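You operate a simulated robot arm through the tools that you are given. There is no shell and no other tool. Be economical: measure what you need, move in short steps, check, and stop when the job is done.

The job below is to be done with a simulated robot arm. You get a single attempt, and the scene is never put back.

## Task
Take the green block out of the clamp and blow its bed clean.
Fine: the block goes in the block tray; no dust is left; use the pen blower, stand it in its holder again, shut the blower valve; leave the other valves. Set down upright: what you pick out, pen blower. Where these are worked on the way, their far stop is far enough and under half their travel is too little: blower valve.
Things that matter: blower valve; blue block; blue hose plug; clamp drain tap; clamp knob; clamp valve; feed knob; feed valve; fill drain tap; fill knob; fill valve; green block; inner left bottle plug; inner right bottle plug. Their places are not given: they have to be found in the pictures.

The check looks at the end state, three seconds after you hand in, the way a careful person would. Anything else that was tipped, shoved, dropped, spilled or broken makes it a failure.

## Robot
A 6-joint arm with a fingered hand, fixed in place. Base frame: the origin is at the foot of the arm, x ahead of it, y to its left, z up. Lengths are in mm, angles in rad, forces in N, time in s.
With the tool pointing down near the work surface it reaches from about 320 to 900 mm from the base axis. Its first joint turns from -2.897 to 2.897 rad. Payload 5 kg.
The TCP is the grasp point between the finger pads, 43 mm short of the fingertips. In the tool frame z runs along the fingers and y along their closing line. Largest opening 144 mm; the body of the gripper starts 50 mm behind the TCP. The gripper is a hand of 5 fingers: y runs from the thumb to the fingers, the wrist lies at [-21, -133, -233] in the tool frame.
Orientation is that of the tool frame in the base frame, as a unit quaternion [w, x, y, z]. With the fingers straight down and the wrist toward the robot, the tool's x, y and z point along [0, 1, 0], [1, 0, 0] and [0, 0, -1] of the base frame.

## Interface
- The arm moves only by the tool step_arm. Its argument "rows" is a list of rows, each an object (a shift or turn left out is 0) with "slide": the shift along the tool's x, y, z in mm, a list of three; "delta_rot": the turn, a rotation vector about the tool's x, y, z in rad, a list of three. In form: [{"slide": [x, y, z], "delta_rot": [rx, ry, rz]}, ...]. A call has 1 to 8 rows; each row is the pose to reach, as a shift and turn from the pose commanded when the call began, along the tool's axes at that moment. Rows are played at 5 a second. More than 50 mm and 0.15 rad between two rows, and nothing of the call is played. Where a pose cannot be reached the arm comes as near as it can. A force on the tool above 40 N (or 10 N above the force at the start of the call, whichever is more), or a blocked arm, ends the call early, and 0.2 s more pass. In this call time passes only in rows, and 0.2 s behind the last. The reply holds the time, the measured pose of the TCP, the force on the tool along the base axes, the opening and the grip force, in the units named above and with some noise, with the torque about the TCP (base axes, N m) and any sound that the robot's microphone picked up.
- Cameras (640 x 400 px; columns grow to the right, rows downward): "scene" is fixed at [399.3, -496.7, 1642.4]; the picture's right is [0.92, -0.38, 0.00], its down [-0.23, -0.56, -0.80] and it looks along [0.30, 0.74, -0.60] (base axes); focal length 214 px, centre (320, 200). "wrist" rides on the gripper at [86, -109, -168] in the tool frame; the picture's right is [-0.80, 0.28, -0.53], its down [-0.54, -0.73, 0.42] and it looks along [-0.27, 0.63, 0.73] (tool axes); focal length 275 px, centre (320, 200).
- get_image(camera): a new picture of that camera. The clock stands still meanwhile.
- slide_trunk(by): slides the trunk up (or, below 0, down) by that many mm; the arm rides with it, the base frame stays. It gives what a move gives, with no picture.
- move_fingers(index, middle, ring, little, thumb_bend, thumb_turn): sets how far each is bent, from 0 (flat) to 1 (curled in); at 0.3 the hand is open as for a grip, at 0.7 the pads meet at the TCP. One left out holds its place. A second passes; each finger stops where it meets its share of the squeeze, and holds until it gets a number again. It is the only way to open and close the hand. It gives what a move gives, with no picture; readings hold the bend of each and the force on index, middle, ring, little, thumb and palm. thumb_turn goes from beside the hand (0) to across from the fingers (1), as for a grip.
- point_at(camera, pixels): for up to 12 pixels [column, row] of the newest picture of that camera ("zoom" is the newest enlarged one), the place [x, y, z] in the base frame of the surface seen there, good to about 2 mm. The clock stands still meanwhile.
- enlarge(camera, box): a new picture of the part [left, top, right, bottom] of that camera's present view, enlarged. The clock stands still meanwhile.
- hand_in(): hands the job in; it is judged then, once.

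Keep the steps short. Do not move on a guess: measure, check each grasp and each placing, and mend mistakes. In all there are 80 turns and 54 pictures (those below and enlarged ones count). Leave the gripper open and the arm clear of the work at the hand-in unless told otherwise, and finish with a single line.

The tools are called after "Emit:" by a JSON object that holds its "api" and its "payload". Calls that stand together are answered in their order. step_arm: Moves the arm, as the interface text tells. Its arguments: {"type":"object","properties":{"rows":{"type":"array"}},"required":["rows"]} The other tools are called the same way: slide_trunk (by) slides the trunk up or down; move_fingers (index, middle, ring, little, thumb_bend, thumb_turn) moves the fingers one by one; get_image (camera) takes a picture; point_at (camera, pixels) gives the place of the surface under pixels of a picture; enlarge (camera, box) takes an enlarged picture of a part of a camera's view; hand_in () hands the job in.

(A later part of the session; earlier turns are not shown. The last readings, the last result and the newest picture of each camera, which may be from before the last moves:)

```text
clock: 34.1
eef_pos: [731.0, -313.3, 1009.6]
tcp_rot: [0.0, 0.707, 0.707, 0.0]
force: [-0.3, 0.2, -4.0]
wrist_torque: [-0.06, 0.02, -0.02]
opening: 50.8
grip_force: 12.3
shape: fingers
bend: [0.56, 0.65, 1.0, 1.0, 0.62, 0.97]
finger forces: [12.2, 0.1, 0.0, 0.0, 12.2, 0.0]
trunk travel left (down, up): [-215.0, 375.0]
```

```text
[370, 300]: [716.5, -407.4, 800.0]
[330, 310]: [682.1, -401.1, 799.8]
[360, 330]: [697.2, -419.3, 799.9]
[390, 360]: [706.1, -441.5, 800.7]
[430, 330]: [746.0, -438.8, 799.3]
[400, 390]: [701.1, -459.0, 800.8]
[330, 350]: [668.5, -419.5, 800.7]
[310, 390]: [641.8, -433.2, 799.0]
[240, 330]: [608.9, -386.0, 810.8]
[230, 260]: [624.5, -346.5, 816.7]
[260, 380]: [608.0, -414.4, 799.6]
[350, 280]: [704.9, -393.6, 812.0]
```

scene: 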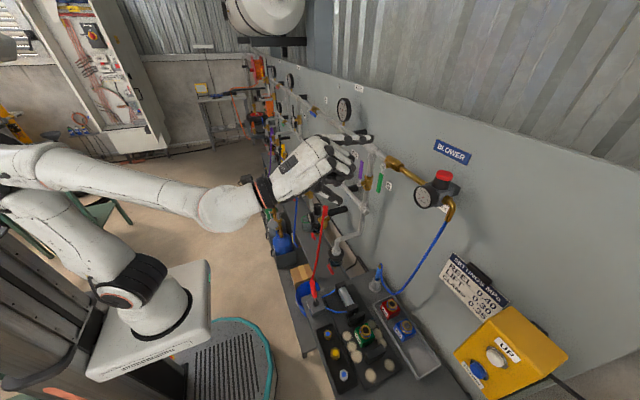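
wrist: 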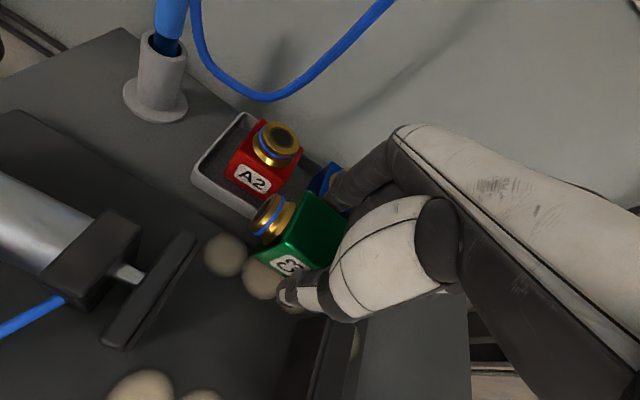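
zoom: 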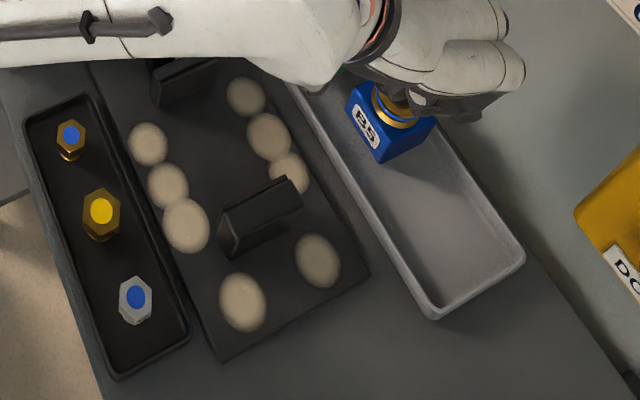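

The bench past the bed (y < -400, z≈800) is clear. Plan: yaw the hand so the cap points away from the robot, tilt the fingers forward about 45°, and press the block down onto the bench so it rights itself. First I curl the middle finger and move there high up while yawing.

Emit:
{"api": "move_fingers", "payload": {"middle": 1}}

Emit:
{"api": "step_arm", "payload": {"rows": [{"slide": [-10, -20, 0], "delta_rot": [0, 0, 0.14]}, {"slide": [-20, -40, 0], "delta_rot": [0, 0, 0.28]}, {"slide": [-40, -60, 0], "delta_rot": [0, 0, 0.42]}, {"slide": [-60, -75, 0], "delta_rot": [0, 0, 0.56]}, {"slide": [-80, -75, 0], "delta_rot": [0, 0, 0.7]}, {"slide": [-90, -75, 0], "delta_rot": [0, 0, 0.84]}, {"slide": [-100, -75, 0], "delta_rot": [0, 0, 0.98]}, {"slide": [-110, -75, 0], "delta_rot": [0, 0, 1.12]}]}}

```text
clock: 35.1
eef_pos: [730.4, -312.6, 1008.3]
tcp_rot: [0.0, 0.706, 0.708, 0.001]
force: [0.1, 0.0, -3.1]
wrist_torque: [-0.1, 0.0, 0.03]
opening: 50.7
grip_force: 11.9
shape: fingers
bend: [0.56, 1.0, 1.0, 1.0, 0.62, 0.97]
finger forces: [12.1, 0.0, 0.1, 0.0, 12.1, 0.0]
trunk travel left (down, up): [-215.0, 375.0]
```

```text
clock: 36.9
eef_pos: [655.9, -422.8, 1009.0]
tcp_rot: [-0.001, 0.975, 0.223, 0.001]
force: [0.1, 0.1, -3.1]
wrist_torque: [-0.04, 0.07, 0.0]
opening: 50.6
grip_force: 11.5
shape: fingers
bend: [0.56, 1.0, 1.0, 1.0, 0.62, 0.97]
finger forces: [11.8, 0.0, 0.1, 0.0, 11.9, 0.1]
trunk travel left (down, up): [-215.0, 375.0]
```

Reached well. I finish the yaw, then tilt the fingers forward (about tool +y).

Emit:
{"api": "step_arm", "payload": {"rows": [{"delta_rot": [0, 0, 0.15]}, {"delta_rot": [0, 0, 0.3]}, {"delta_rot": [0, 0, 0.452]}]}}

Emit:
{"api": "step_arm", "payload": {"rows": [{"delta_rot": [0, 0.14, 0]}, {"delta_rot": [0, 0.28, 0]}, {"delta_rot": [0, 0.42, 0]}, {"delta_rot": [0, 0.56, 0]}, {"delta_rot": [0, 0.7, 0]}]}}

Emit:
{"api": "enlarge", "payload": {"camera": "scene", "box": [310, 260, 470, 400]}}

Emit:
{"api": "get_image", "payload": {"camera": "wrist"}}

```text
refused: row 3 steps farther than a row can; nothing moved
```

```text
clock: 38.1
eef_pos: [656.1, -424.4, 1008.9]
tcp_rot: [-0.077, 0.915, 0.21, 0.336]
force: [0.1, 0.6, -3.0]
wrist_torque: [-0.04, 0.06, -0.03]
opening: 50.7
grip_force: 11.7
shape: fingers
bend: [0.56, 1.0, 1.0, 1.0, 0.62, 0.98]
finger forces: [11.9, 0.1, 0.0, 0.0, 11.9, 0.1]
trunk travel left (down, up): [-215.0, 375.0]
```

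```text
2.86 times, centred on (390, 330) of scene
```

zoom: 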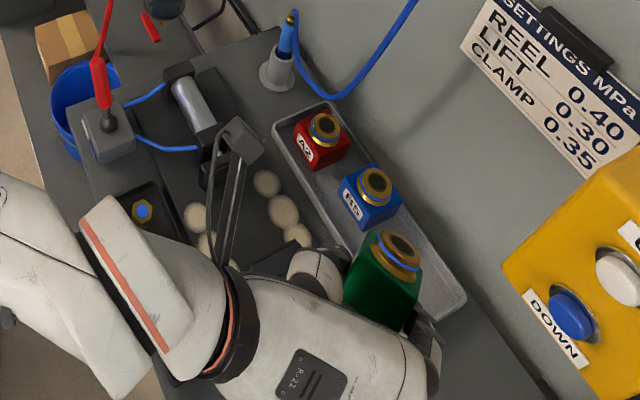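

```text
21 pictures are left
```

wrist: 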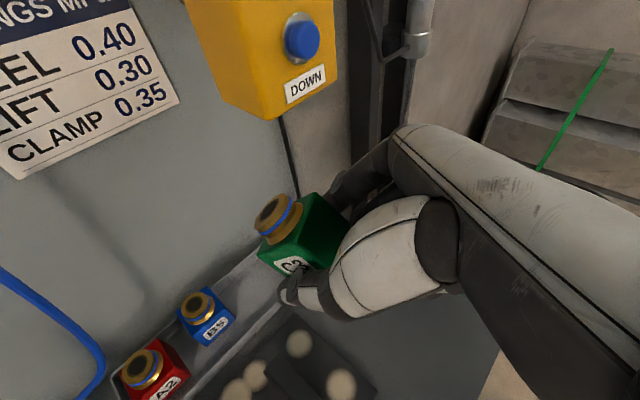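

Pose reached with 40° tilt. I measure the block's residual tilt from this wrist view.

Emit:
{"api": "point_at", "payload": {"camera": "wrist", "pixels": [[262, 215], [272, 205], [270, 220], [318, 200], [325, 225], [335, 215], [310, 215], [268, 248], [275, 258], [305, 245], [318, 195], [345, 218]]}}

```text
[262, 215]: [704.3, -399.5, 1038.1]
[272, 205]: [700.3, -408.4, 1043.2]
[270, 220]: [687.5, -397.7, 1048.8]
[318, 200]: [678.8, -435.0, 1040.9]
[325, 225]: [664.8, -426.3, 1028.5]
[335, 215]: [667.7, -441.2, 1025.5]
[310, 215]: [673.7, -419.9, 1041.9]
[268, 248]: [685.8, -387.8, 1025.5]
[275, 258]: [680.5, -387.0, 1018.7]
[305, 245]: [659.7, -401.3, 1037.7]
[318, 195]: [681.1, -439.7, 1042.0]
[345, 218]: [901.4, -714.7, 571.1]
```

Residual tilt is about 39° with the pinch point low on the block, so pressing on the bench will turn it upright. I descend over clear bench at y≈-455, stopping just above contact.

Emit:
{"api": "step_arm", "payload": {"rows": [{"slide": [-28, 8, 27]}, {"slide": [-56, 16, 54]}, {"slide": [-84, 24, 81]}, {"slide": [-112, 31.5, 108.4]}]}}

Emit:
{"api": "enlarge", "payload": {"camera": "wrist", "box": [200, 150, 400, 330]}}

```text
clock: 39.1
eef_pos: [656.0, -458.3, 856.8]
tcp_rot: [-0.077, 0.916, 0.21, 0.334]
force: [-0.9, 0.7, -1.2]
wrist_torque: [-0.09, 0.14, -0.01]
opening: 50.4
grip_force: 12.7
shape: fingers
bend: [0.56, 1.0, 1.0, 1.0, 0.62, 0.98]
finger forces: [11.9, 0.1, 0.0, 0.0, 12.0, 0.0]
trunk travel left (down, up): [-215.0, 375.0]
```

```text
2.22 times, centred on (300, 240) of wrist
```

zoom: 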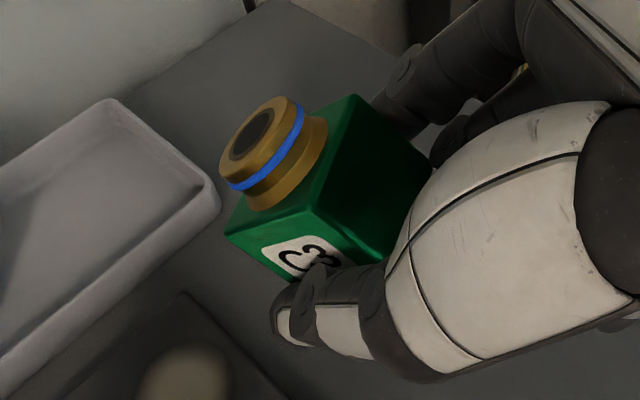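

The weight reading dropped from 3.0 to 1.2 N, so the lower edge is about at the bench. I press down in small steps.

Emit:
{"api": "step_arm", "payload": {"rows": [{"slide": [-2.6, 0, 3.05]}, {"slide": [-5.2, 0, 6.1]}, {"slide": [-7.8, 0, 9.2]}, {"slide": [-10.4, 0, 12.2]}]}}

Emit:
{"api": "enlarge", "payload": {"camera": "wrist", "box": [200, 150, 400, 330]}}

Emit:
{"api": "point_at", "payload": {"camera": "zoom", "pixels": [[320, 120], [360, 110], [400, 180], [350, 200], [235, 220], [250, 240], [265, 135], [330, 220], [345, 100]]}}

```text
clock: 40.1
eef_pos: [655.1, -457.8, 837.3]
tcp_rot: [-0.077, 0.915, 0.211, 0.335]
force: [-1.0, 1.0, -3.0]
wrist_torque: [-0.02, 0.08, 0.0]
opening: 50.6
grip_force: 11.5
shape: fingers
bend: [0.56, 1.0, 1.0, 1.0, 0.62, 0.98]
finger forces: [12.1, 0.0, 0.0, 0.0, 12.0, 0.0]
trunk travel left (down, up): [-215.0, 375.0]
```

```text
2.22 times, centred on (300, 240) of wrist
```

zoom: 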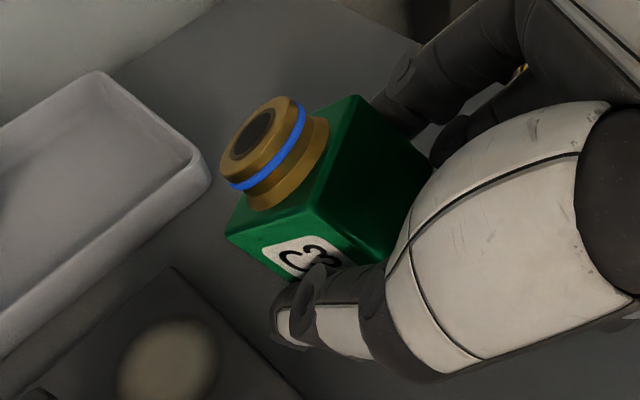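

```text
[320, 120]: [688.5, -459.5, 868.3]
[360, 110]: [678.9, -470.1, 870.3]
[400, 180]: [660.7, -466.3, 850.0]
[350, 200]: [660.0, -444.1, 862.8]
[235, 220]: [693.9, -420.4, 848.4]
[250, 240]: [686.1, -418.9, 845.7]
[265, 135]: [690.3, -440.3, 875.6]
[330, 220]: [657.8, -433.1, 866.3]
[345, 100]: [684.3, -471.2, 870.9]
```

No contact yet; the geometry says the edge is about 5 mm above the bench. Continuing in 3 mm steps.

Emit:
{"api": "step_arm", "payload": {"rows": [{"slide": [-1.9, 0, 2.3]}, {"slide": [-3.9, 0, 4.6]}, {"slide": [-5.8, 0, 6.9]}, {"slide": [-7.8, 0, 9.2]}, {"slide": [-9, 0, 10.7]}]}}

Emit:
{"api": "enlarge", "payload": {"camera": "wrist", "box": [200, 150, 400, 330]}}

Emit:
{"api": "point_at", "payload": {"camera": "zoom", "pixels": [[320, 120], [360, 110], [400, 180], [350, 200], [235, 220], [250, 240], [265, 135], [330, 220], [345, 100]]}}

```text
clock: 41.3
eef_pos: [653.6, -456.9, 830.6]
tcp_rot: [-0.074, 0.914, 0.211, 0.339]
force: [-7.4, -2.7, 34.4]
wrist_torque: [0.05, -1.1, -0.18]
opening: 51.0
grip_force: 31.0
shape: fingers
bend: [0.55, 1.0, 1.0, 1.0, 0.64, 0.95]
finger forces: [33.0, 0.0, 0.0, 0.1, 28.3, 0.0]
trunk travel left (down, up): [-215.0, 375.0]
```

```text
2.22 times, centred on (300, 240) of wrist
```

zoom: 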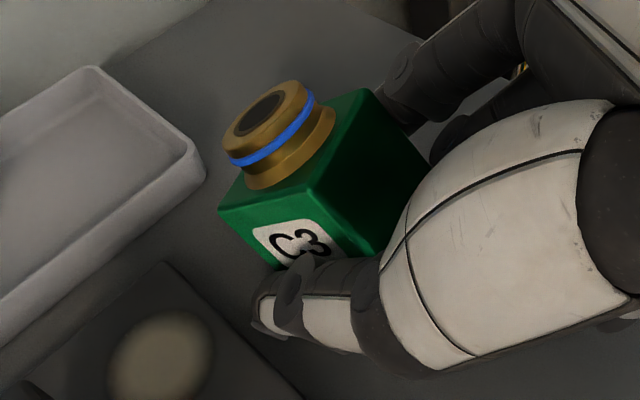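

```text
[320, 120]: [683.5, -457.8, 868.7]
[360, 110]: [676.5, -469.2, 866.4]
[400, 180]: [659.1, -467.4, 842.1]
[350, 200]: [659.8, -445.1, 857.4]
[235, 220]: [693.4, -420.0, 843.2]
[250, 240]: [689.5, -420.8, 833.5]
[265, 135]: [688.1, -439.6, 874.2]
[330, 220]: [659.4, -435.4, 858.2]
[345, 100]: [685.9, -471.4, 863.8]
```

It turned further upright (about 28° left), and 34 N shows the fingertips are near the bench. I loosen the pinch so it settles onto its base.

Emit:
{"api": "move_fingers", "payload": {"index": 0.53, "thumb_bend": 0.6}}

Emit:
{"api": "enlarge", "payload": {"camera": "wrist", "box": [200, 150, 400, 330]}}

```text
clock: 42.3
eef_pos: [655.3, -457.8, 832.2]
tcp_rot: [-0.072, 0.914, 0.212, 0.339]
force: [-8.8, 1.6, 39.2]
wrist_torque: [0.5, -1.03, 0.41]
opening: 52.3
grip_force: 25.2
shape: fingers
bend: [0.55, 1.0, 1.0, 1.0, 0.61, 0.95]
finger forces: [25.5, 0.1, 0.1, 0.1, 25.3, 0.0]
trunk travel left (down, up): [-215.0, 375.0]
```

```text
2.22 times, centred on (300, 240) of wrist
```

zoom: 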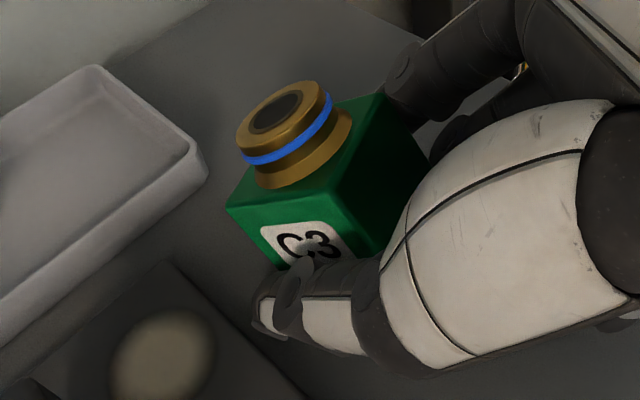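

It is turning further upright. I open a little more.

Emit:
{"api": "move_fingers", "payload": {"index": 0.5, "thumb_bend": 0.54}}

Emit:
{"api": "enlarge", "payload": {"camera": "wrist", "box": [200, 150, 400, 330]}}

```text
clock: 43.3
eef_pos: [654.7, -458.0, 830.8]
tcp_rot: [-0.072, 0.914, 0.212, 0.338]
force: [-5.6, -1.3, 36.8]
wrist_torque: [0.37, -1.19, 0.14]
opening: 54.8
grip_force: 19.6
shape: fingers
bend: [0.54, 1.0, 1.0, 1.0, 0.59, 0.95]
finger forces: [19.9, 1.0, 0.0, 0.1, 18.8, 0.1]
trunk travel left (down, up): [-215.0, 375.0]
```

```text
2.22 times, centred on (300, 240) of wrist
```

zoom: 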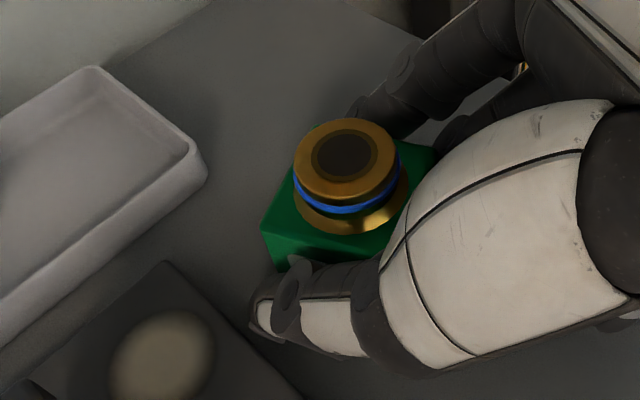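

The block now sits upright. I open wider and then back away up along the tool axis.

Emit:
{"api": "move_fingers", "payload": {"index": 0.42, "thumb_bend": 0.45}}

Emit:
{"api": "step_arm", "payload": {"rows": [{"slide": [0, 0, -10]}, {"slide": [0, 0, -30]}, {"slide": [0, 0, -60]}, {"slide": [0, 0, -100]}, {"slide": [0, 0, -140]}]}}

Emit:
{"api": "get_image", "payload": {"camera": "wrist"}}

```text
clock: 44.3
eef_pos: [655.0, -459.3, 830.0]
tcp_rot: [-0.072, 0.915, 0.21, 0.338]
force: [-7.1, -16.3, 34.4]
wrist_torque: [0.83, -0.7, 0.02]
opening: 80.4
grip_force: 21.6
shape: fingers
bend: [0.43, 1.0, 1.0, 1.0, 0.55, 0.94]
finger forces: [6.9, 0.0, 0.1, 0.0, 36.9, 0.1]
trunk travel left (down, up): [-215.0, 375.0]
```

```text
clock: 45.5
eef_pos: [573.7, -500.3, 928.6]
tcp_rot: [-0.078, 0.915, 0.21, 0.334]
force: [0.4, -0.2, -0.3]
wrist_torque: [0.02, 0.02, 0.01]
opening: 101.7
grip_force: 0.1
shape: fingers
bend: [0.42, 1.0, 1.0, 1.0, 0.45, 0.98]
finger forces: [0.0, 0.0, 0.0, 0.0, 0.1, 0.1]
trunk travel left (down, up): [-215.0, 375.0]
```

```text
15 pictures are left
```

wrist: 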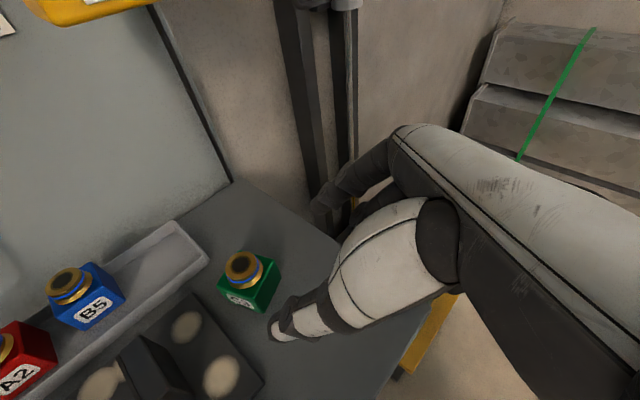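

The block stands upright on the bench. I measure its position and yaw from this same picture.

Emit:
{"api": "point_at", "payload": {"camera": "wrist", "pixels": [[243, 267], [220, 287], [262, 290], [277, 263], [268, 258], [240, 297], [262, 309], [222, 300], [275, 285], [250, 288], [270, 275]]}}

```text
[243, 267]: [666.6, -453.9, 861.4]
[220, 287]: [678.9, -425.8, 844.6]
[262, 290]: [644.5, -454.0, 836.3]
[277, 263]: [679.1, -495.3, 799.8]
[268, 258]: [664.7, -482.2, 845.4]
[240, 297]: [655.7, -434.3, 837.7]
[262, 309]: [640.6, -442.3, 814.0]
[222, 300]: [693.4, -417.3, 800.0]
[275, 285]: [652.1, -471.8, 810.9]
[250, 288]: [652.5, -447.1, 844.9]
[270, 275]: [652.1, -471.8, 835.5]
```

The block stands at about (667,-454), top z 845, yawed so that a face pair closes along (0.6,-0.8). I untilt and yaw the hand to match, and open the middle finger alongside the index for a two-finger grip that won't pivot.

Emit:
{"api": "step_arm", "payload": {"rows": [{"slide": [0, 0, -8], "delta_rot": [0.0107, -0.1164, -0.0307]}, {"slide": [0, 0, -16], "delta_rot": [0.0215, -0.2329, -0.0613]}, {"slide": [0, 0, -16], "delta_rot": [0.0322, -0.3493, -0.092]}, {"slide": [0, 0, -16], "delta_rot": [0.0429, -0.4657, -0.1227]}, {"slide": [0, 0, -16], "delta_rot": [0.0537, -0.5822, -0.1533]}, {"slide": [0, 0, -16], "delta_rot": [0.0644, -0.6986, -0.184]}]}}

Emit:
{"api": "move_fingers", "payload": {"index": 0.4, "middle": 0.4, "thumb_bend": 0.4}}

```text
clock: 46.9
eef_pos: [565.1, -501.2, 941.4]
tcp_rot: [0.001, 0.949, 0.316, -0.001]
force: [-0.3, -0.7, -0.6]
wrist_torque: [0.04, 0.0, 0.0]
opening: 101.8
grip_force: 0.1
shape: fingers
bend: [0.42, 1.0, 1.0, 1.0, 0.45, 0.98]
finger forces: [0.0, 0.0, 0.1, 0.1, 0.0, 0.0]
trunk travel left (down, up): [-215.0, 375.0]
```

```text
clock: 47.9
eef_pos: [564.5, -502.9, 942.4]
tcp_rot: [0.002, 0.949, 0.316, 0.0]
force: [0.1, -0.4, -0.2]
wrist_torque: [-0.02, 0.02, 0.0]
opening: 114.0
grip_force: 0.1
shape: fingers
bend: [0.4, 0.4, 1.0, 1.0, 0.4, 0.98]
finger forces: [0.0, 0.0, 0.0, 0.0, 0.0, 0.0]
trunk travel left (down, up): [-215.0, 375.0]
```

Hand is aligned. I move over the block and lower to z 860, gripping mid-height this time so the fingertips stay above the tray rim later.

Emit:
{"api": "step_arm", "payload": {"rows": [{"slide": [40, 8, 0]}, {"slide": [80, 16, 0]}, {"slide": [121, 23.4, 0]}, {"slide": [121, 23.4, 40]}, {"slide": [121, 23.4, 81]}]}}

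Emit:
{"api": "get_image", "payload": {"camera": "wrist"}}

```text
clock: 49.1
eef_pos: [675.4, -448.4, 859.4]
tcp_rot: [0.002, 0.949, 0.316, 0.001]
force: [0.5, 0.8, 0.8]
wrist_torque: [-0.04, -0.01, 0.01]
opening: 114.3
grip_force: 0.1
shape: fingers
bend: [0.4, 0.4, 1.0, 1.0, 0.4, 0.97]
finger forces: [0.0, 0.0, 0.0, 0.0, 0.1, 0.0]
trunk travel left (down, up): [-215.0, 375.0]
```

```text
14 pictures are left
```

wrist: 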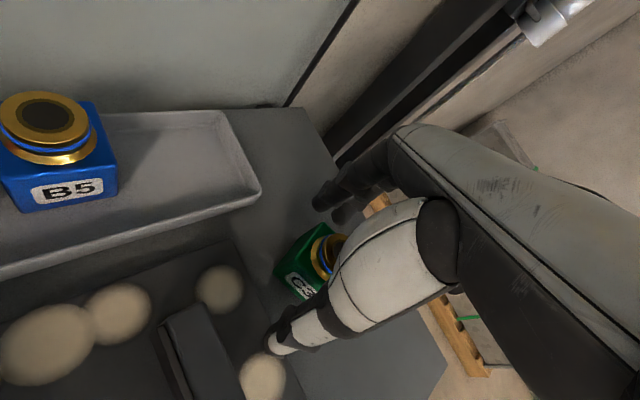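

Positioned well. Closing and lifting.

Emit:
{"api": "move_fingers", "payload": {"index": 0.7, "middle": 0.7, "thumb_bend": 0.7}}

Emit:
{"api": "step_arm", "payload": {"rows": [{"slide": [0, 0, -5]}, {"slide": [0, 0, -25]}, {"slide": [0, 0, -50]}, {"slide": [0, 0, -75]}]}}

```text
clock: 50.1
eef_pos: [675.7, -447.4, 860.1]
tcp_rot: [0.001, 0.949, 0.315, 0.0]
force: [-0.3, -0.9, -0.4]
wrist_torque: [-0.01, 0.07, 0.02]
opening: 52.5
grip_force: 15.9
shape: fingers
bend: [0.58, 0.62, 1.0, 1.0, 0.6, 0.96]
finger forces: [8.6, 7.4, 0.0, 0.0, 16.2, 0.0]
trunk travel left (down, up): [-215.0, 375.0]
```

```text
clock: 51.1
eef_pos: [675.4, -447.6, 937.7]
tcp_rot: [0.001, 0.949, 0.316, 0.0]
force: [0.5, 0.3, -3.8]
wrist_torque: [0.0, -0.04, 0.05]
opening: 52.9
grip_force: 15.7
shape: fingers
bend: [0.58, 0.62, 1.0, 1.0, 0.6, 0.96]
finger forces: [8.8, 6.6, 0.1, 0.1, 15.9, 0.0]
trunk travel left (down, up): [-215.0, 375.0]
```

Lifted with both fingers bearing. I move back over the bed, yawing to the standard orientation (-0.927 about tool z), then raise the trunk for more reach.

Emit:
{"api": "step_arm", "payload": {"rows": [{"slide": [1, -22, 0], "delta_rot": [0, 0, -0.132]}, {"slide": [2, -44, 0], "delta_rot": [0, 0, -0.265]}, {"slide": [2, -66, 0], "delta_rot": [0, 0, -0.397]}, {"slide": [3, -88, 0], "delta_rot": [0, 0, -0.53]}, {"slide": [3, -110, 0], "delta_rot": [0, 0, -0.662]}, {"slide": [4, -131, 0], "delta_rot": [0, 0, -0.795]}, {"slide": [4, -131, 0], "delta_rot": [0, 0, -0.927]}]}}

Emit:
{"api": "slide_trunk", "payload": {"by": 170}}

Emit:
{"api": "step_arm", "payload": {"rows": [{"slide": [0, 0, 40]}, {"slide": [0, 0, 80]}, {"slide": [0, 0, 120]}, {"slide": [0, 0, 150]}]}}

```text
clock: 52.7
eef_pos: [600.0, -341.4, 935.5]
tcp_rot: [0.002, 0.708, 0.706, 0.0]
force: [-0.4, 0.3, -2.5]
wrist_torque: [0.01, -0.01, 0.0]
opening: 52.7
grip_force: 15.0
shape: fingers
bend: [0.58, 0.62, 1.0, 1.0, 0.6, 0.96]
finger forces: [8.8, 6.5, 0.0, 0.0, 15.8, 0.0]
trunk travel left (down, up): [-215.0, 375.0]
```

```text
clock: 54.6
eef_pos: [600.7, -342.3, 1105.7]
tcp_rot: [0.0, 0.708, 0.707, 0.0]
force: [-0.6, 0.4, -1.8]
wrist_torque: [0.03, -0.01, -0.02]
opening: 52.7
grip_force: 15.2
shape: fingers
bend: [0.58, 0.62, 1.0, 1.0, 0.6, 0.96]
finger forces: [8.7, 6.6, 0.1, 0.0, 15.7, 0.1]
trunk travel left (down, up): [-385.0, 205.0]
```

```text
clock: 55.6
eef_pos: [601.2, -342.6, 955.7]
tcp_rot: [0.001, 0.707, 0.707, 0.0]
force: [0.2, 0.2, -1.2]
wrist_torque: [0.07, -0.02, -0.02]
opening: 52.8
grip_force: 15.5
shape: fingers
bend: [0.58, 0.62, 1.0, 1.0, 0.6, 0.96]
finger forces: [8.8, 6.7, 0.0, 0.0, 15.8, 0.0]
trunk travel left (down, up): [-385.0, 205.0]
```

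Now out over the tray to (793,-366) at z≈955, above the B5 cap.

Emit:
{"api": "step_arm", "payload": {"rows": [{"slide": [-23, 40, 0]}, {"slide": [-23, 80, 0]}, {"slide": [-23, 120, 0]}, {"slide": [-23, 160, 0]}, {"slide": [-23, 192, 0]}]}}

Emit:
{"api": "get_image", "payload": {"camera": "wrist"}}

```text
clock: 56.8
eef_pos: [792.6, -366.2, 956.0]
tcp_rot: [-0.001, 0.708, 0.707, 0.0]
force: [-0.2, 0.2, -3.1]
wrist_torque: [0.02, -0.04, -0.01]
opening: 52.3
grip_force: 15.1
shape: fingers
bend: [0.58, 0.63, 1.0, 1.0, 0.6, 0.96]
finger forces: [8.6, 6.7, 0.1, 0.0, 15.7, 0.0]
trunk travel left (down, up): [-385.0, 205.0]
```

```text
13 pictures are left
```

wrist: 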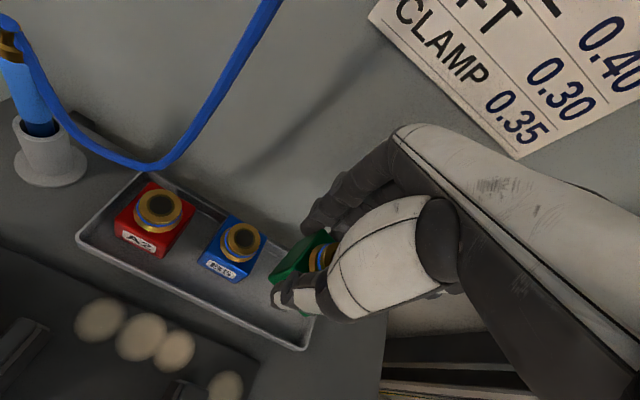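

Block is level over the free part of the tray. Lowering to just above the floor, then gently to contact.

Emit:
{"api": "step_arm", "payload": {"rows": [{"slide": [0, 0, 30]}, {"slide": [0, 0, 60]}, {"slide": [0, 0, 80]}, {"slide": [0, 0, 87]}, {"slide": [0, 0, 90]}, {"slide": [0, 0, 92]}, {"slide": [0, 0, 94]}]}}

```text
clock: 58.4
eef_pos: [791.9, -365.3, 867.7]
tcp_rot: [0.006, 0.708, 0.706, 0.001]
force: [-0.8, 0.6, 31.4]
wrist_torque: [0.41, 1.48, 0.0]
opening: 52.5
grip_force: 33.7
shape: fingers
bend: [0.57, 0.63, 1.0, 1.0, 0.61, 0.96]
finger forces: [9.0, 6.8, 0.0, 0.0, 51.2, 0.0]
trunk travel left (down, up): [-385.0, 205.0]
```

31 N came 5 mm early with the load on the thumb, which is probably on the near rim. I raise 10 mm, shift +x 7 mm, and lower again.

Emit:
{"api": "step_arm", "payload": {"rows": [{"slide": [0, 0, -5]}, {"slide": [0, 0, -12]}, {"slide": [0, 7, -12]}, {"slide": [0, 7, -6]}, {"slide": [0, 7, -3]}, {"slide": [0, 7, 0]}]}}

Emit:
{"api": "enlarge", "payload": {"camera": "wrist", "box": [190, 180, 370, 350]}}

```text
clock: 59.8
eef_pos: [798.8, -364.6, 864.3]
tcp_rot: [0.002, 0.708, 0.707, 0.0]
force: [-2.7, 0.4, 5.0]
wrist_torque: [0.05, -0.02, 0.06]
opening: 52.0
grip_force: 20.6
shape: fingers
bend: [0.58, 0.63, 1.0, 1.0, 0.61, 0.96]
finger forces: [16.3, 7.2, 0.0, 0.0, 17.7, 0.0]
trunk travel left (down, up): [-385.0, 205.0]
```

```text
2.35 times, centred on (280, 265) of wrist
```

zoom: 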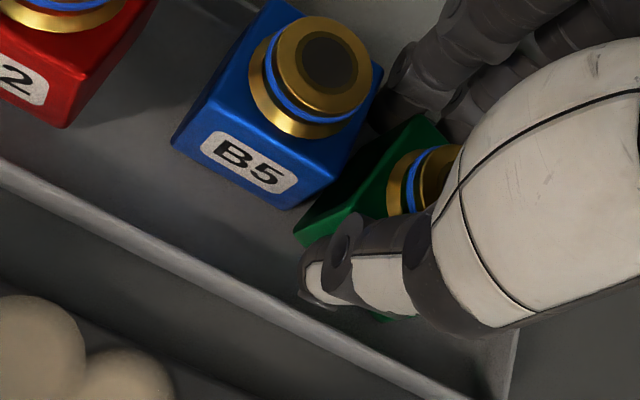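

The thumb is now inside the tray. Force is +5 N and the index load rose a little, so I shift 3 mm back and ease down 2 mm.

Emit:
{"api": "step_arm", "payload": {"rows": [{"slide": [0, -2, -3]}, {"slide": [0, -3, 0]}, {"slide": [0, -3, 1]}, {"slide": [0, -3, 2.5]}]}}

```text
clock: 60.8
eef_pos: [796.0, -365.2, 861.9]
tcp_rot: [0.003, 0.708, 0.706, 0.001]
force: [0.2, 1.6, 10.2]
wrist_torque: [0.04, 0.07, 0.04]
opening: 52.3
grip_force: 17.4
shape: fingers
bend: [0.58, 0.63, 1.0, 1.0, 0.61, 0.96]
finger forces: [8.8, 8.5, 0.1, 0.1, 17.4, 0.1]
trunk travel left (down, up): [-385.0, 205.0]
```

Force +10 N, evenly shared, at the expected height, so the block stands on the tray floor. I open by a few mm only.

Emit:
{"api": "move_fingers", "payload": {"index": 0.55, "middle": 0.58, "thumb_bend": 0.585}}

Emit:
{"api": "step_arm", "payload": {"rows": [{"slide": [0, 0, -3]}, {"slide": [0, 0, -6]}, {"slide": [0, 0, -10]}]}}

Emit:
{"api": "enlarge", "payload": {"camera": "wrist", "box": [190, 180, 370, 350]}}

```text
clock: 61.8
eef_pos: [796.6, -365.2, 862.0]
tcp_rot: [0.002, 0.707, 0.707, 0.0]
force: [-2.7, 3.5, 10.4]
wrist_torque: [0.23, 0.07, 0.0]
opening: 54.2
grip_force: 8.0
shape: fingers
bend: [0.56, 0.57, 1.0, 1.0, 0.57, 0.97]
finger forces: [8.5, 0.9, 0.0, 0.0, 6.6, 0.0]
trunk travel left (down, up): [-385.0, 205.0]
```

```text
clock: 62.6
eef_pos: [795.9, -365.8, 869.7]
tcp_rot: [0.001, 0.708, 0.707, 0.001]
force: [-1.4, -0.2, -0.6]
wrist_torque: [-0.04, 0.03, 0.04]
opening: 56.6
grip_force: 0.6
shape: fingers
bend: [0.55, 0.57, 1.0, 1.0, 0.57, 0.97]
finger forces: [0.1, 0.1, 0.1, 0.1, 0.9, 0.0]
trunk travel left (down, up): [-385.0, 205.0]
```

```text
2.35 times, centred on (280, 265) of wrist
```

zoom: 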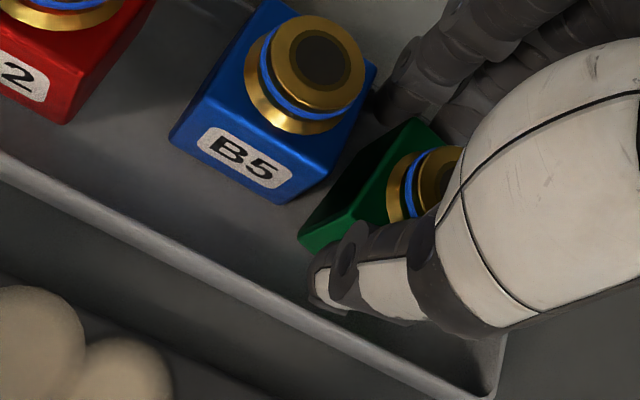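

Force is back to zero, so the block stays put. Now clear of the rim, I open more and rise.

Emit:
{"api": "move_fingers", "payload": {"index": 0.5, "middle": 0.5, "thumb_bend": 0.52}}

Emit:
{"api": "step_arm", "payload": {"rows": [{"slide": [0, 0, -15]}, {"slide": [0, 0, -35]}, {"slide": [0, 0, -70]}, {"slide": [0, -40, -90]}, {"slide": [0, -80, -100]}, {"slide": [30, -110, -110]}, {"slide": [60, -140, -120]}]}}

Emit:
{"api": "enlarge", "payload": {"camera": "scene", "box": [350, 250, 450, 380]}}

```text
clock: 63.6
eef_pos: [796.6, -366.0, 869.2]
tcp_rot: [0.001, 0.707, 0.707, 0.001]
force: [-1.3, -1.3, 3.3]
wrist_torque: [-0.08, -0.11, -0.07]
opening: 74.3
grip_force: 1.7
shape: fingers
bend: [0.5, 0.51, 1.0, 1.0, 0.52, 0.97]
finger forces: [0.0, 3.9, 0.0, 0.0, 0.1, 0.0]
trunk travel left (down, up): [-385.0, 205.0]
```

```text
clock: 65.2
eef_pos: [654.7, -305.1, 988.2]
tcp_rot: [0.001, 0.707, 0.707, 0.0]
force: [-0.2, -0.4, -0.2]
wrist_torque: [0.03, 0.03, 0.0]
opening: 74.7
grip_force: 0.1
shape: fingers
bend: [0.5, 0.5, 1.0, 1.0, 0.52, 0.97]
finger forces: [0.1, 0.1, 0.0, 0.1, 0.1, 0.0]
trunk travel left (down, up): [-385.0, 205.0]
```

```text
3.08 times, centred on (400, 315) of scene
```

zoom: 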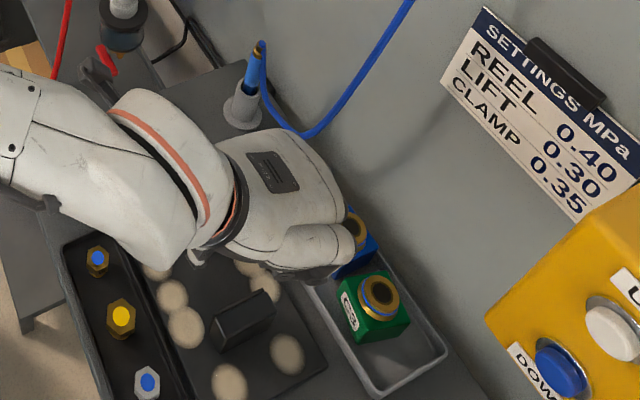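

The green block is upright in the tray. Next the pen blower: I measure pen, holder and hose in this zoom.

Emit:
{"api": "point_at", "payload": {"camera": "zoom", "pixels": [[258, 46], [256, 56], [253, 68], [250, 82], [247, 88], [243, 100], [241, 112], [265, 80], [270, 100], [290, 130], [235, 92], [256, 95]]}}

```text
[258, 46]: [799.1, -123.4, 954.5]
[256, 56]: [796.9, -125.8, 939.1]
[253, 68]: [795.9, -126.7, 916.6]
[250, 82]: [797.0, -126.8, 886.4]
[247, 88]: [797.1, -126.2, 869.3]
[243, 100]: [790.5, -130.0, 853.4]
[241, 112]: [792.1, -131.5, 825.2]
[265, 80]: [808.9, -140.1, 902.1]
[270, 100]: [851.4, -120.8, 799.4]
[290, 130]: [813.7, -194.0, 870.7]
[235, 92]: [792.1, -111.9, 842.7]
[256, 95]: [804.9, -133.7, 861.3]
```

The pen axis is about (802,-121), with blue body z 870–935, brass top 955, and holder rim at about 862. I'll pinch it with index and thumb at z≈916. I curl the middle away from the hose and travel high along y first.

Emit:
{"api": "move_fingers", "payload": {"index": 0.59, "middle": 1, "thumb_bend": 0.55}}

Emit:
{"api": "step_arm", "payload": {"rows": [{"slide": [40, 0, -25]}, {"slide": [85, 0, -32]}, {"slide": [130, 0, -32]}, {"slide": [175, 10, -32]}, {"slide": [185, 50, -32]}, {"slide": [185, 95, -32]}, {"slide": [185, 130, -32]}]}}

Emit:
{"api": "get_image", "payload": {"camera": "wrist"}}

```text
clock: 66.2
eef_pos: [656.3, -304.4, 988.0]
tcp_rot: [0.001, 0.707, 0.707, -0.001]
force: [-0.6, -0.1, 0.7]
wrist_torque: [0.02, -0.04, -0.01]
opening: 53.8
grip_force: 0.1
shape: fingers
bend: [0.59, 1.0, 1.0, 1.0, 0.55, 0.97]
finger forces: [0.0, 0.1, 0.0, 0.1, 0.0, 0.0]
trunk travel left (down, up): [-385.0, 205.0]
```

```text
clock: 67.8
eef_pos: [786.0, -120.3, 1023.6]
tcp_rot: [0.0, 0.707, 0.707, 0.0]
force: [0.5, 1.0, 0.5]
wrist_torque: [0.04, 0.02, 0.01]
opening: 53.4
grip_force: 0.0
shape: fingers
bend: [0.59, 1.0, 1.0, 1.0, 0.55, 0.97]
finger forces: [0.0, 0.0, 0.0, 0.0, 0.0, 0.0]
trunk travel left (down, up): [-385.0, 205.0]
```

```text
9 pictures are left
```

wrist: 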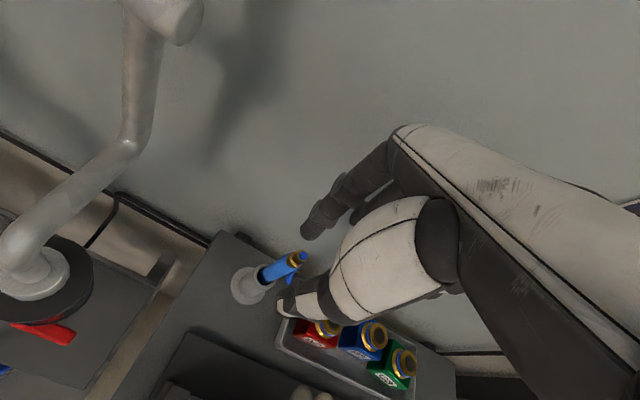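

The pen is visible at (265-305, 255-285). I measure its axis from this second viewpoint.

Emit:
{"api": "point_at", "payload": {"camera": "wrist", "pixels": [[303, 257], [294, 261], [286, 265], [278, 270], [270, 274], [262, 279], [276, 265], [281, 274], [258, 272], [247, 287], [290, 280]]}}

```text
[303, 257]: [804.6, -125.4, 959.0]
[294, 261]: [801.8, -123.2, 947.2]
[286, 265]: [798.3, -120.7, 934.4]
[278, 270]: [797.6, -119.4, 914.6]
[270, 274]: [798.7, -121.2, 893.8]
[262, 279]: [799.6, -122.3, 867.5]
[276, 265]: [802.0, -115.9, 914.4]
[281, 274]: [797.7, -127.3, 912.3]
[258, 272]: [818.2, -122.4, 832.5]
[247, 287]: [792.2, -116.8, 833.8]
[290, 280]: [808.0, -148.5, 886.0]
```

Combined axis estimate is (804,-124). I descend to z≈916 with TCP (800,-122).

Emit:
{"api": "step_arm", "payload": {"rows": [{"slide": [-3, 14, 15]}, {"slide": [-3, 14, 40]}, {"slide": [-3, 14, 65]}, {"slide": [-3, 14, 85]}, {"slide": [-3, 14, 107]}]}}

Emit:
{"api": "enlarge", "payload": {"camera": "wrist", "box": [210, 160, 370, 320]}}

```text
clock: 69.0
eef_pos: [798.7, -125.5, 914.5]
tcp_rot: [0.001, 0.708, 0.706, -0.001]
force: [-0.2, -1.2, -0.1]
wrist_torque: [0.01, -0.01, 0.02]
opening: 53.5
grip_force: 0.2
shape: fingers
bend: [0.59, 1.0, 1.0, 1.0, 0.55, 0.97]
finger forces: [0.0, 0.1, 0.0, 0.0, 0.0, 0.0]
trunk travel left (down, up): [-385.0, 205.0]
```

```text
2.50 times, centred on (290, 240) of wrist
```

zoom: 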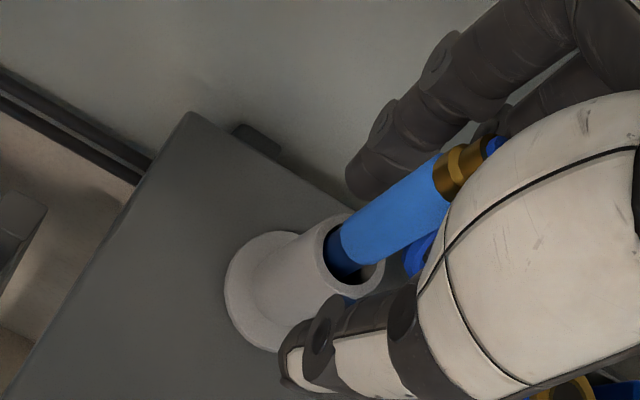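

The pen lies between index and thumb. Closing the pinch.

Emit:
{"api": "move_fingers", "payload": {"index": 0.72, "thumb_bend": 0.72}}

Emit:
{"api": "step_arm", "payload": {"rows": [{"slide": [0, 0, -5]}, {"slide": [0, 0, -20]}, {"slide": [0, 0, -45]}, {"slide": [0, 0, -75]}, {"slide": [0, 0, -105]}]}}

Emit:
{"api": "enlarge", "payload": {"camera": "wrist", "box": [210, 160, 370, 320]}}

```text
clock: 70.0
eef_pos: [798.9, -124.4, 915.1]
tcp_rot: [0.001, 0.708, 0.707, 0.0]
force: [2.2, -0.7, -0.6]
wrist_torque: [0.06, -0.08, 0.0]
opening: 17.3
grip_force: 7.5
shape: fingers
bend: [0.65, 1.0, 1.0, 1.0, 0.68, 0.97]
finger forces: [7.3, 2.6, 0.0, 0.0, 5.7, 0.1]
trunk travel left (down, up): [-385.0, 205.0]
```

```text
clock: 71.2
eef_pos: [797.6, -123.3, 1020.6]
tcp_rot: [0.001, 0.707, 0.707, 0.001]
force: [-0.4, -0.7, -1.5]
wrist_torque: [0.01, -0.01, -0.01]
opening: 17.1
grip_force: 7.0
shape: fingers
bend: [0.65, 1.0, 1.0, 1.0, 0.68, 0.97]
finger forces: [6.6, 0.4, 0.0, 0.1, 6.3, 0.0]
trunk travel left (down, up): [-385.0, 205.0]
```

```text
2.50 times, centred on (290, 240) of wrist
```

zoom: 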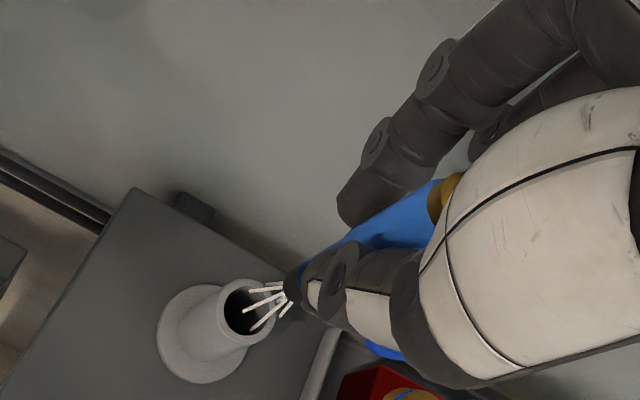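

The pen is out and air lines show at its nozzle (zoom 290,285). I measure the tip relative to the TCP.

Emit:
{"api": "point_at", "payload": {"camera": "zoom", "pixels": [[290, 282], [295, 275], [320, 255], [360, 235], [400, 215], [285, 290]]}}

```text
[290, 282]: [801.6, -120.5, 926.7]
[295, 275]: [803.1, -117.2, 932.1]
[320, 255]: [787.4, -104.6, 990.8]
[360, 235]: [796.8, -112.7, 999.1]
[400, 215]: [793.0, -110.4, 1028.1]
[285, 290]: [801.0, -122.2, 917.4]
```

The tip is at about TCP+(4,2,-102), and the pen is straight. I go over the right-hand dust row (x≈705) with the nozzle about 28 mm above the bed, and dwell on each spot.

Emit:
{"api": "step_arm", "payload": {"rows": [{"slide": [-38, -30, 0]}, {"slide": [-76, -60, 0]}, {"slide": [-114, -90, 0]}, {"slide": [-124, -97, 38]}, {"slide": [-124, -97, 78]}, {"slide": [-124, -97, 78]}, {"slide": [-142, -97, 78]}, {"slide": [-160, -97, 78]}]}}

Emit:
{"api": "step_arm", "payload": {"rows": [{"slide": [0, 0, 0]}, {"slide": [-16, 0, 0]}, {"slide": [-33, 0, 0]}, {"slide": [-33, 0, 0]}, {"slide": [-62, -8, 0]}, {"slide": [-91, -16, 0]}, {"slide": [-91, -16, 0]}, {"slide": [-91, -16, 0]}]}}

Emit:
{"api": "enlarge", "payload": {"camera": "scene", "box": [310, 270, 430, 390]}}

```text
clock: 73.0
eef_pos: [702.5, -284.8, 941.5]
tcp_rot: [0.001, 0.707, 0.707, 0.0]
force: [0.2, 0.4, -1.0]
wrist_torque: [-0.04, -0.01, 0.0]
opening: 16.7
grip_force: 6.4
shape: fingers
bend: [0.65, 1.0, 1.0, 1.0, 0.68, 0.97]
finger forces: [6.5, 0.4, 0.1, 0.0, 6.0, 0.0]
trunk travel left (down, up): [-385.0, 205.0]
```

```text
clock: 74.8
eef_pos: [687.8, -374.4, 941.5]
tcp_rot: [0.001, 0.708, 0.707, 0.001]
force: [0.1, 0.6, -0.4]
wrist_torque: [-0.01, 0.01, 0.04]
opening: 17.0
grip_force: 6.5
shape: fingers
bend: [0.65, 1.0, 1.0, 1.0, 0.68, 0.97]
finger forces: [6.5, 0.3, 0.0, 0.1, 6.0, 0.1]
trunk travel left (down, up): [-385.0, 205.0]
```

```text
3.33 times, centred on (370, 330) of scene
```

zoom: 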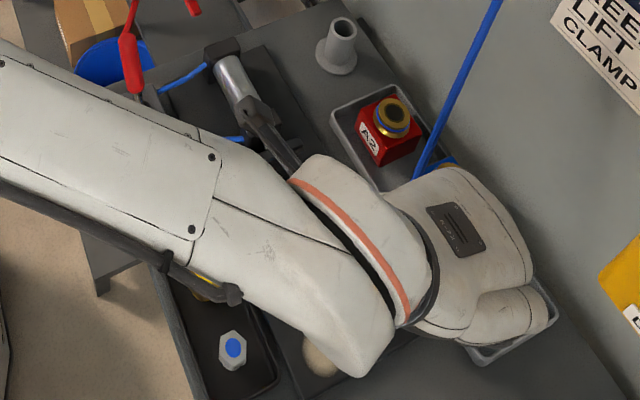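

The arm hides the right row from this camera. I continue with the end spot at (621,-368) and the left row (x≈605).

Emit:
{"api": "step_arm", "payload": {"rows": [{"slide": [2, -34, 0]}, {"slide": [4, -70, 0]}, {"slide": [4, -70, 0]}, {"slide": [4, -70, 0]}, {"slide": [32, -79, 0]}, {"slide": [60, -86, 0]}, {"slide": [60, -86, 0]}, {"slide": [60, -86, 0]}]}}

Emit:
{"api": "step_arm", "payload": {"rows": [{"slide": [16, 0, 0]}, {"slide": [32, 0, 0]}, {"slide": [32, 0, 0]}, {"slide": [32, 0, 0]}, {"slide": [50, 0, 0]}, {"slide": [68, 0, 0]}, {"slide": [68, 0, 0]}, {"slide": [68, 0, 0]}]}}

Emit:
{"api": "get_image", "payload": {"camera": "wrist"}}

```text
clock: 76.6
eef_pos: [602.2, -312.7, 941.8]
tcp_rot: [0.002, 0.708, 0.706, -0.001]
force: [0.0, -0.2, -0.8]
wrist_torque: [0.03, -0.02, 0.0]
opening: 14.8
grip_force: 5.3
shape: fingers
bend: [0.71, 1.0, 1.0, 1.0, 0.69, 0.97]
finger forces: [5.3, 0.1, 0.0, 0.0, 5.2, 0.1]
trunk travel left (down, up): [-385.0, 205.0]
```

```text
clock: 78.4
eef_pos: [601.6, -243.1, 941.0]
tcp_rot: [0.001, 0.707, 0.707, 0.001]
force: [-0.5, 0.5, -0.7]
wrist_torque: [0.0, 0.01, -0.04]
opening: 15.0
grip_force: 5.3
shape: fingers
bend: [0.71, 1.0, 1.0, 1.0, 0.69, 0.97]
finger forces: [5.0, 0.2, 0.1, 0.0, 5.1, 0.1]
trunk travel left (down, up): [-385.0, 205.0]
```

```text
5 pictures are left
```

wrist: 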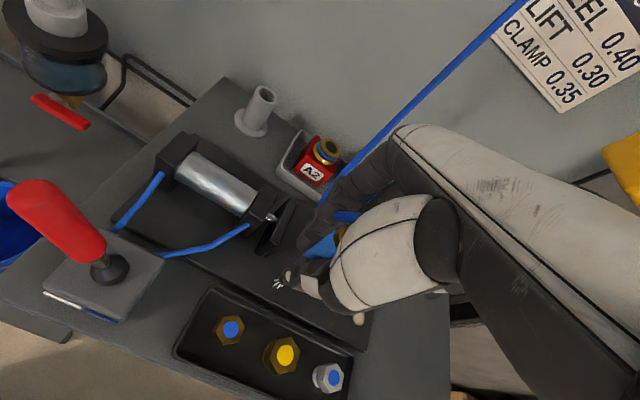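

The left row looks clear; one spot remains at pixel (358,318). The hose is taut and the pen shifted slightly. I measure both.

Emit:
{"api": "point_at", "payload": {"camera": "wrist", "pixels": [[358, 318], [275, 284], [290, 275], [320, 245], [330, 240], [345, 216], [355, 313], [362, 322], [312, 250]]}}

```text
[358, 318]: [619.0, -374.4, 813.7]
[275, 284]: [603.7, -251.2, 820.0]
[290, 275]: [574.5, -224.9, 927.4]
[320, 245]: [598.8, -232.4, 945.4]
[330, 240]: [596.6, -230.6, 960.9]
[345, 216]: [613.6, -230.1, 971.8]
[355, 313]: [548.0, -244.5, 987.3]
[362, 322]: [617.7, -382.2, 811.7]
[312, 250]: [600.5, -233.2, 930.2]
```

Residual dust is near (619,-376). The pen is only slightly leaned. I go back along x≈603 (clear of the jaw) and blow that end spot again in a small pattern.

Emit:
{"api": "step_arm", "payload": {"rows": [{"slide": [-36, 2, 0]}, {"slide": [-72, 2, 0]}, {"slide": [-107, 3, 0]}, {"slide": [-124, 14, 0]}, {"slide": [-128, 18, 0]}, {"slide": [-134, 18, 0]}, {"slide": [-136, 12, 0]}, {"slide": [-130, 10, 0]}]}}

Emit:
{"api": "step_arm", "payload": {"rows": [{"slide": [-4, 2, 0]}, {"slide": [-8, 6, 0]}, {"slide": [-8, 12, 0]}, {"slide": [-2, 14, 0]}, {"slide": [2, 10, 0]}, {"slide": [0, 4, 0]}, {"slide": [-6, 8, 0]}]}}

Emit:
{"api": "step_arm", "payload": {"rows": [{"slide": [0, 40, -10]}, {"slide": [0, 75, -20]}, {"slide": [20, 100, -30]}, {"slide": [60, 115, -40]}, {"slide": [100, 115, -60]}]}}

Emit:
{"api": "get_image", "payload": {"camera": "wrist"}}

```text
clock: 80.2
eef_pos: [611.2, -377.0, 941.4]
tcp_rot: [0.002, 0.708, 0.706, 0.001]
force: [-0.3, -0.4, -1.0]
wrist_torque: [-0.02, -0.01, 0.0]
opening: 14.8
grip_force: 5.3
shape: fingers
bend: [0.71, 1.0, 1.0, 1.0, 0.69, 0.97]
finger forces: [5.2, 0.0, 0.0, 0.0, 4.9, 0.0]
trunk travel left (down, up): [-385.0, 205.0]
```

```text
clock: 81.8
eef_pos: [618.6, -381.9, 942.0]
tcp_rot: [0.002, 0.709, 0.706, 0.001]
force: [-0.1, 0.2, -0.4]
wrist_torque: [0.0, 0.01, -0.01]
opening: 14.8
grip_force: 4.9
shape: fingers
bend: [0.71, 1.0, 1.0, 1.0, 0.69, 0.97]
finger forces: [5.3, 0.1, 0.0, 0.0, 5.0, 0.0]
trunk travel left (down, up): [-385.0, 205.0]
```

```text
clock: 83.0
eef_pos: [732.5, -281.5, 1001.8]
tcp_rot: [0.001, 0.708, 0.706, 0.0]
force: [-0.4, -0.5, -1.6]
wrist_torque: [0.02, -0.01, 0.02]
opening: 14.7
grip_force: 4.7
shape: fingers
bend: [0.71, 1.0, 1.0, 1.0, 0.69, 0.97]
finger forces: [5.3, 0.1, 0.1, 0.0, 5.0, 0.1]
trunk travel left (down, up): [-385.0, 205.0]
```

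```text
4 pictures are left
```

wrist: 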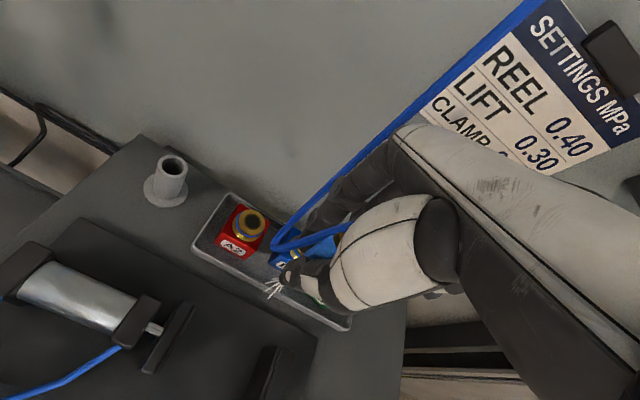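

The right row is clean in this picture. I measure the pen's present position in the grip for the return to the holder.

Emit:
{"api": "point_at", "payload": {"camera": "wrist", "pixels": [[322, 246], [330, 242], [312, 252], [338, 238], [305, 258], [297, 262], [290, 266], [280, 279], [284, 274], [296, 252], [172, 165], [176, 180]]}}

```text
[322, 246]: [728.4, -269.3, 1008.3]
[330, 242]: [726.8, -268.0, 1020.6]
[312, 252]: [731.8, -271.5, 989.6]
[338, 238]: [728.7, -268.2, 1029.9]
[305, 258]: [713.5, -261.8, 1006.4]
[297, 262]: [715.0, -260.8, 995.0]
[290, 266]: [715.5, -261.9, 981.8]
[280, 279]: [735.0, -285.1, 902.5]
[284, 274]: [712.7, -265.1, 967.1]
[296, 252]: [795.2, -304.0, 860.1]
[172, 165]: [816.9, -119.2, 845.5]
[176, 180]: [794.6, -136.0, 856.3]
```

The pen leans about 6° in the base y–z plane. I correct it with a 0.1 rad turn about tool y, then travel to above the holder (axis ≈ (803.5,-123)), keeping the tip about 40 mm above it.

Emit:
{"api": "step_arm", "payload": {"rows": [{"slide": [10, 0, -5], "delta_rot": [0, 0.1, 0]}, {"slide": [45, 0, -5], "delta_rot": [0, 0.1, 0]}, {"slide": [85, 0, -5], "delta_rot": [0, 0.1, 0]}, {"slide": [125, 0, -5], "delta_rot": [0, 0.1, 0]}, {"slide": [152, 10, -5], "delta_rot": [0, 0.1, 0]}, {"slide": [152, 45, -5], "delta_rot": [0, 0.1, 0]}, {"slide": [152, 68, -5], "delta_rot": [0, 0.1, 0]}]}}

Emit:
{"api": "enlarge", "payload": {"camera": "scene", "box": [315, 255, 425, 375]}}

```text
clock: 84.6
eef_pos: [803.1, -127.5, 1006.0]
tcp_rot: [-0.036, 0.706, 0.706, 0.035]
force: [0.0, 0.9, 0.1]
wrist_torque: [0.03, 0.01, 0.01]
opening: 14.4
grip_force: 5.5
shape: fingers
bend: [0.71, 1.0, 1.0, 1.0, 0.69, 0.97]
finger forces: [5.2, 0.1, 0.0, 0.0, 4.9, 0.0]
trunk travel left (down, up): [-385.0, 205.0]
```

```text
3.33 times, centred on (370, 315) of scene
```

zoom: 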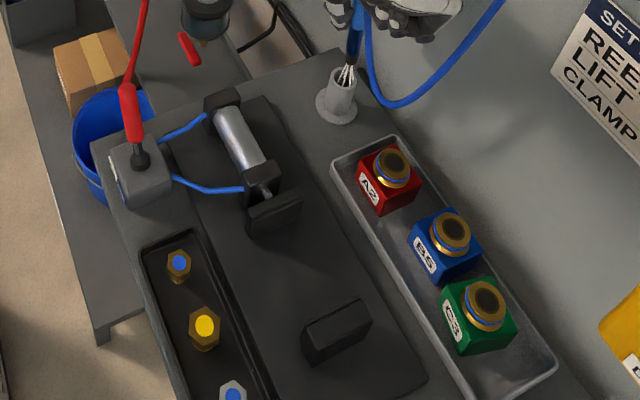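

All dust is gone and the three blocks stand. I check the pen tip against the holder opening in this zoom.

Emit:
{"api": "point_at", "payload": {"camera": "zoom", "pixels": [[357, 20], [355, 35], [352, 50], [349, 62], [350, 67], [333, 80], [352, 85], [343, 92], [340, 72], [341, 100]]}}

```text
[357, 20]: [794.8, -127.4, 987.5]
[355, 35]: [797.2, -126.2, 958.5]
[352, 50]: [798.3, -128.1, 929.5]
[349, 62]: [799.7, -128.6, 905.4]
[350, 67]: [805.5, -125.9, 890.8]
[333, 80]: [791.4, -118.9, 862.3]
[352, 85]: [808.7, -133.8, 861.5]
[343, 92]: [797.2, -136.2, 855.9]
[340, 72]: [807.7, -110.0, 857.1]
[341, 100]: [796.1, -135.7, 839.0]
```

The tip needs about +3 mm in y and 2–3° more correction; an extra 0.04 rad does both. Then I lower vertically into the holder.

Emit:
{"api": "step_arm", "payload": {"rows": [{"slide": [0, 0, 0], "delta_rot": [0, 0.04, 0]}, {"slide": [-2.5, 0, 25], "delta_rot": [0, 0.04, 0]}, {"slide": [-4, 0, 40], "delta_rot": [0, 0.04, 0]}, {"slide": [-5.5, 0, 55], "delta_rot": [0, 0.04, 0]}, {"slide": [-7, 0, 70], "delta_rot": [0, 0.04, 0]}, {"slide": [-8, 0, 80], "delta_rot": [0, 0.04, 0]}, {"slide": [-8.6, 0, 86], "delta_rot": [0, 0.04, 0]}]}}

```text
clock: 86.2
eef_pos: [803.4, -129.5, 919.8]
tcp_rot: [-0.048, 0.705, 0.706, 0.049]
force: [0.6, 0.3, -0.9]
wrist_torque: [0.01, 0.01, 0.01]
opening: 14.5
grip_force: 4.6
shape: fingers
bend: [0.71, 1.0, 1.0, 1.0, 0.69, 0.97]
finger forces: [5.1, 0.0, 0.1, 0.0, 4.8, 0.0]
trunk travel left (down, up): [-385.0, 205.0]
```

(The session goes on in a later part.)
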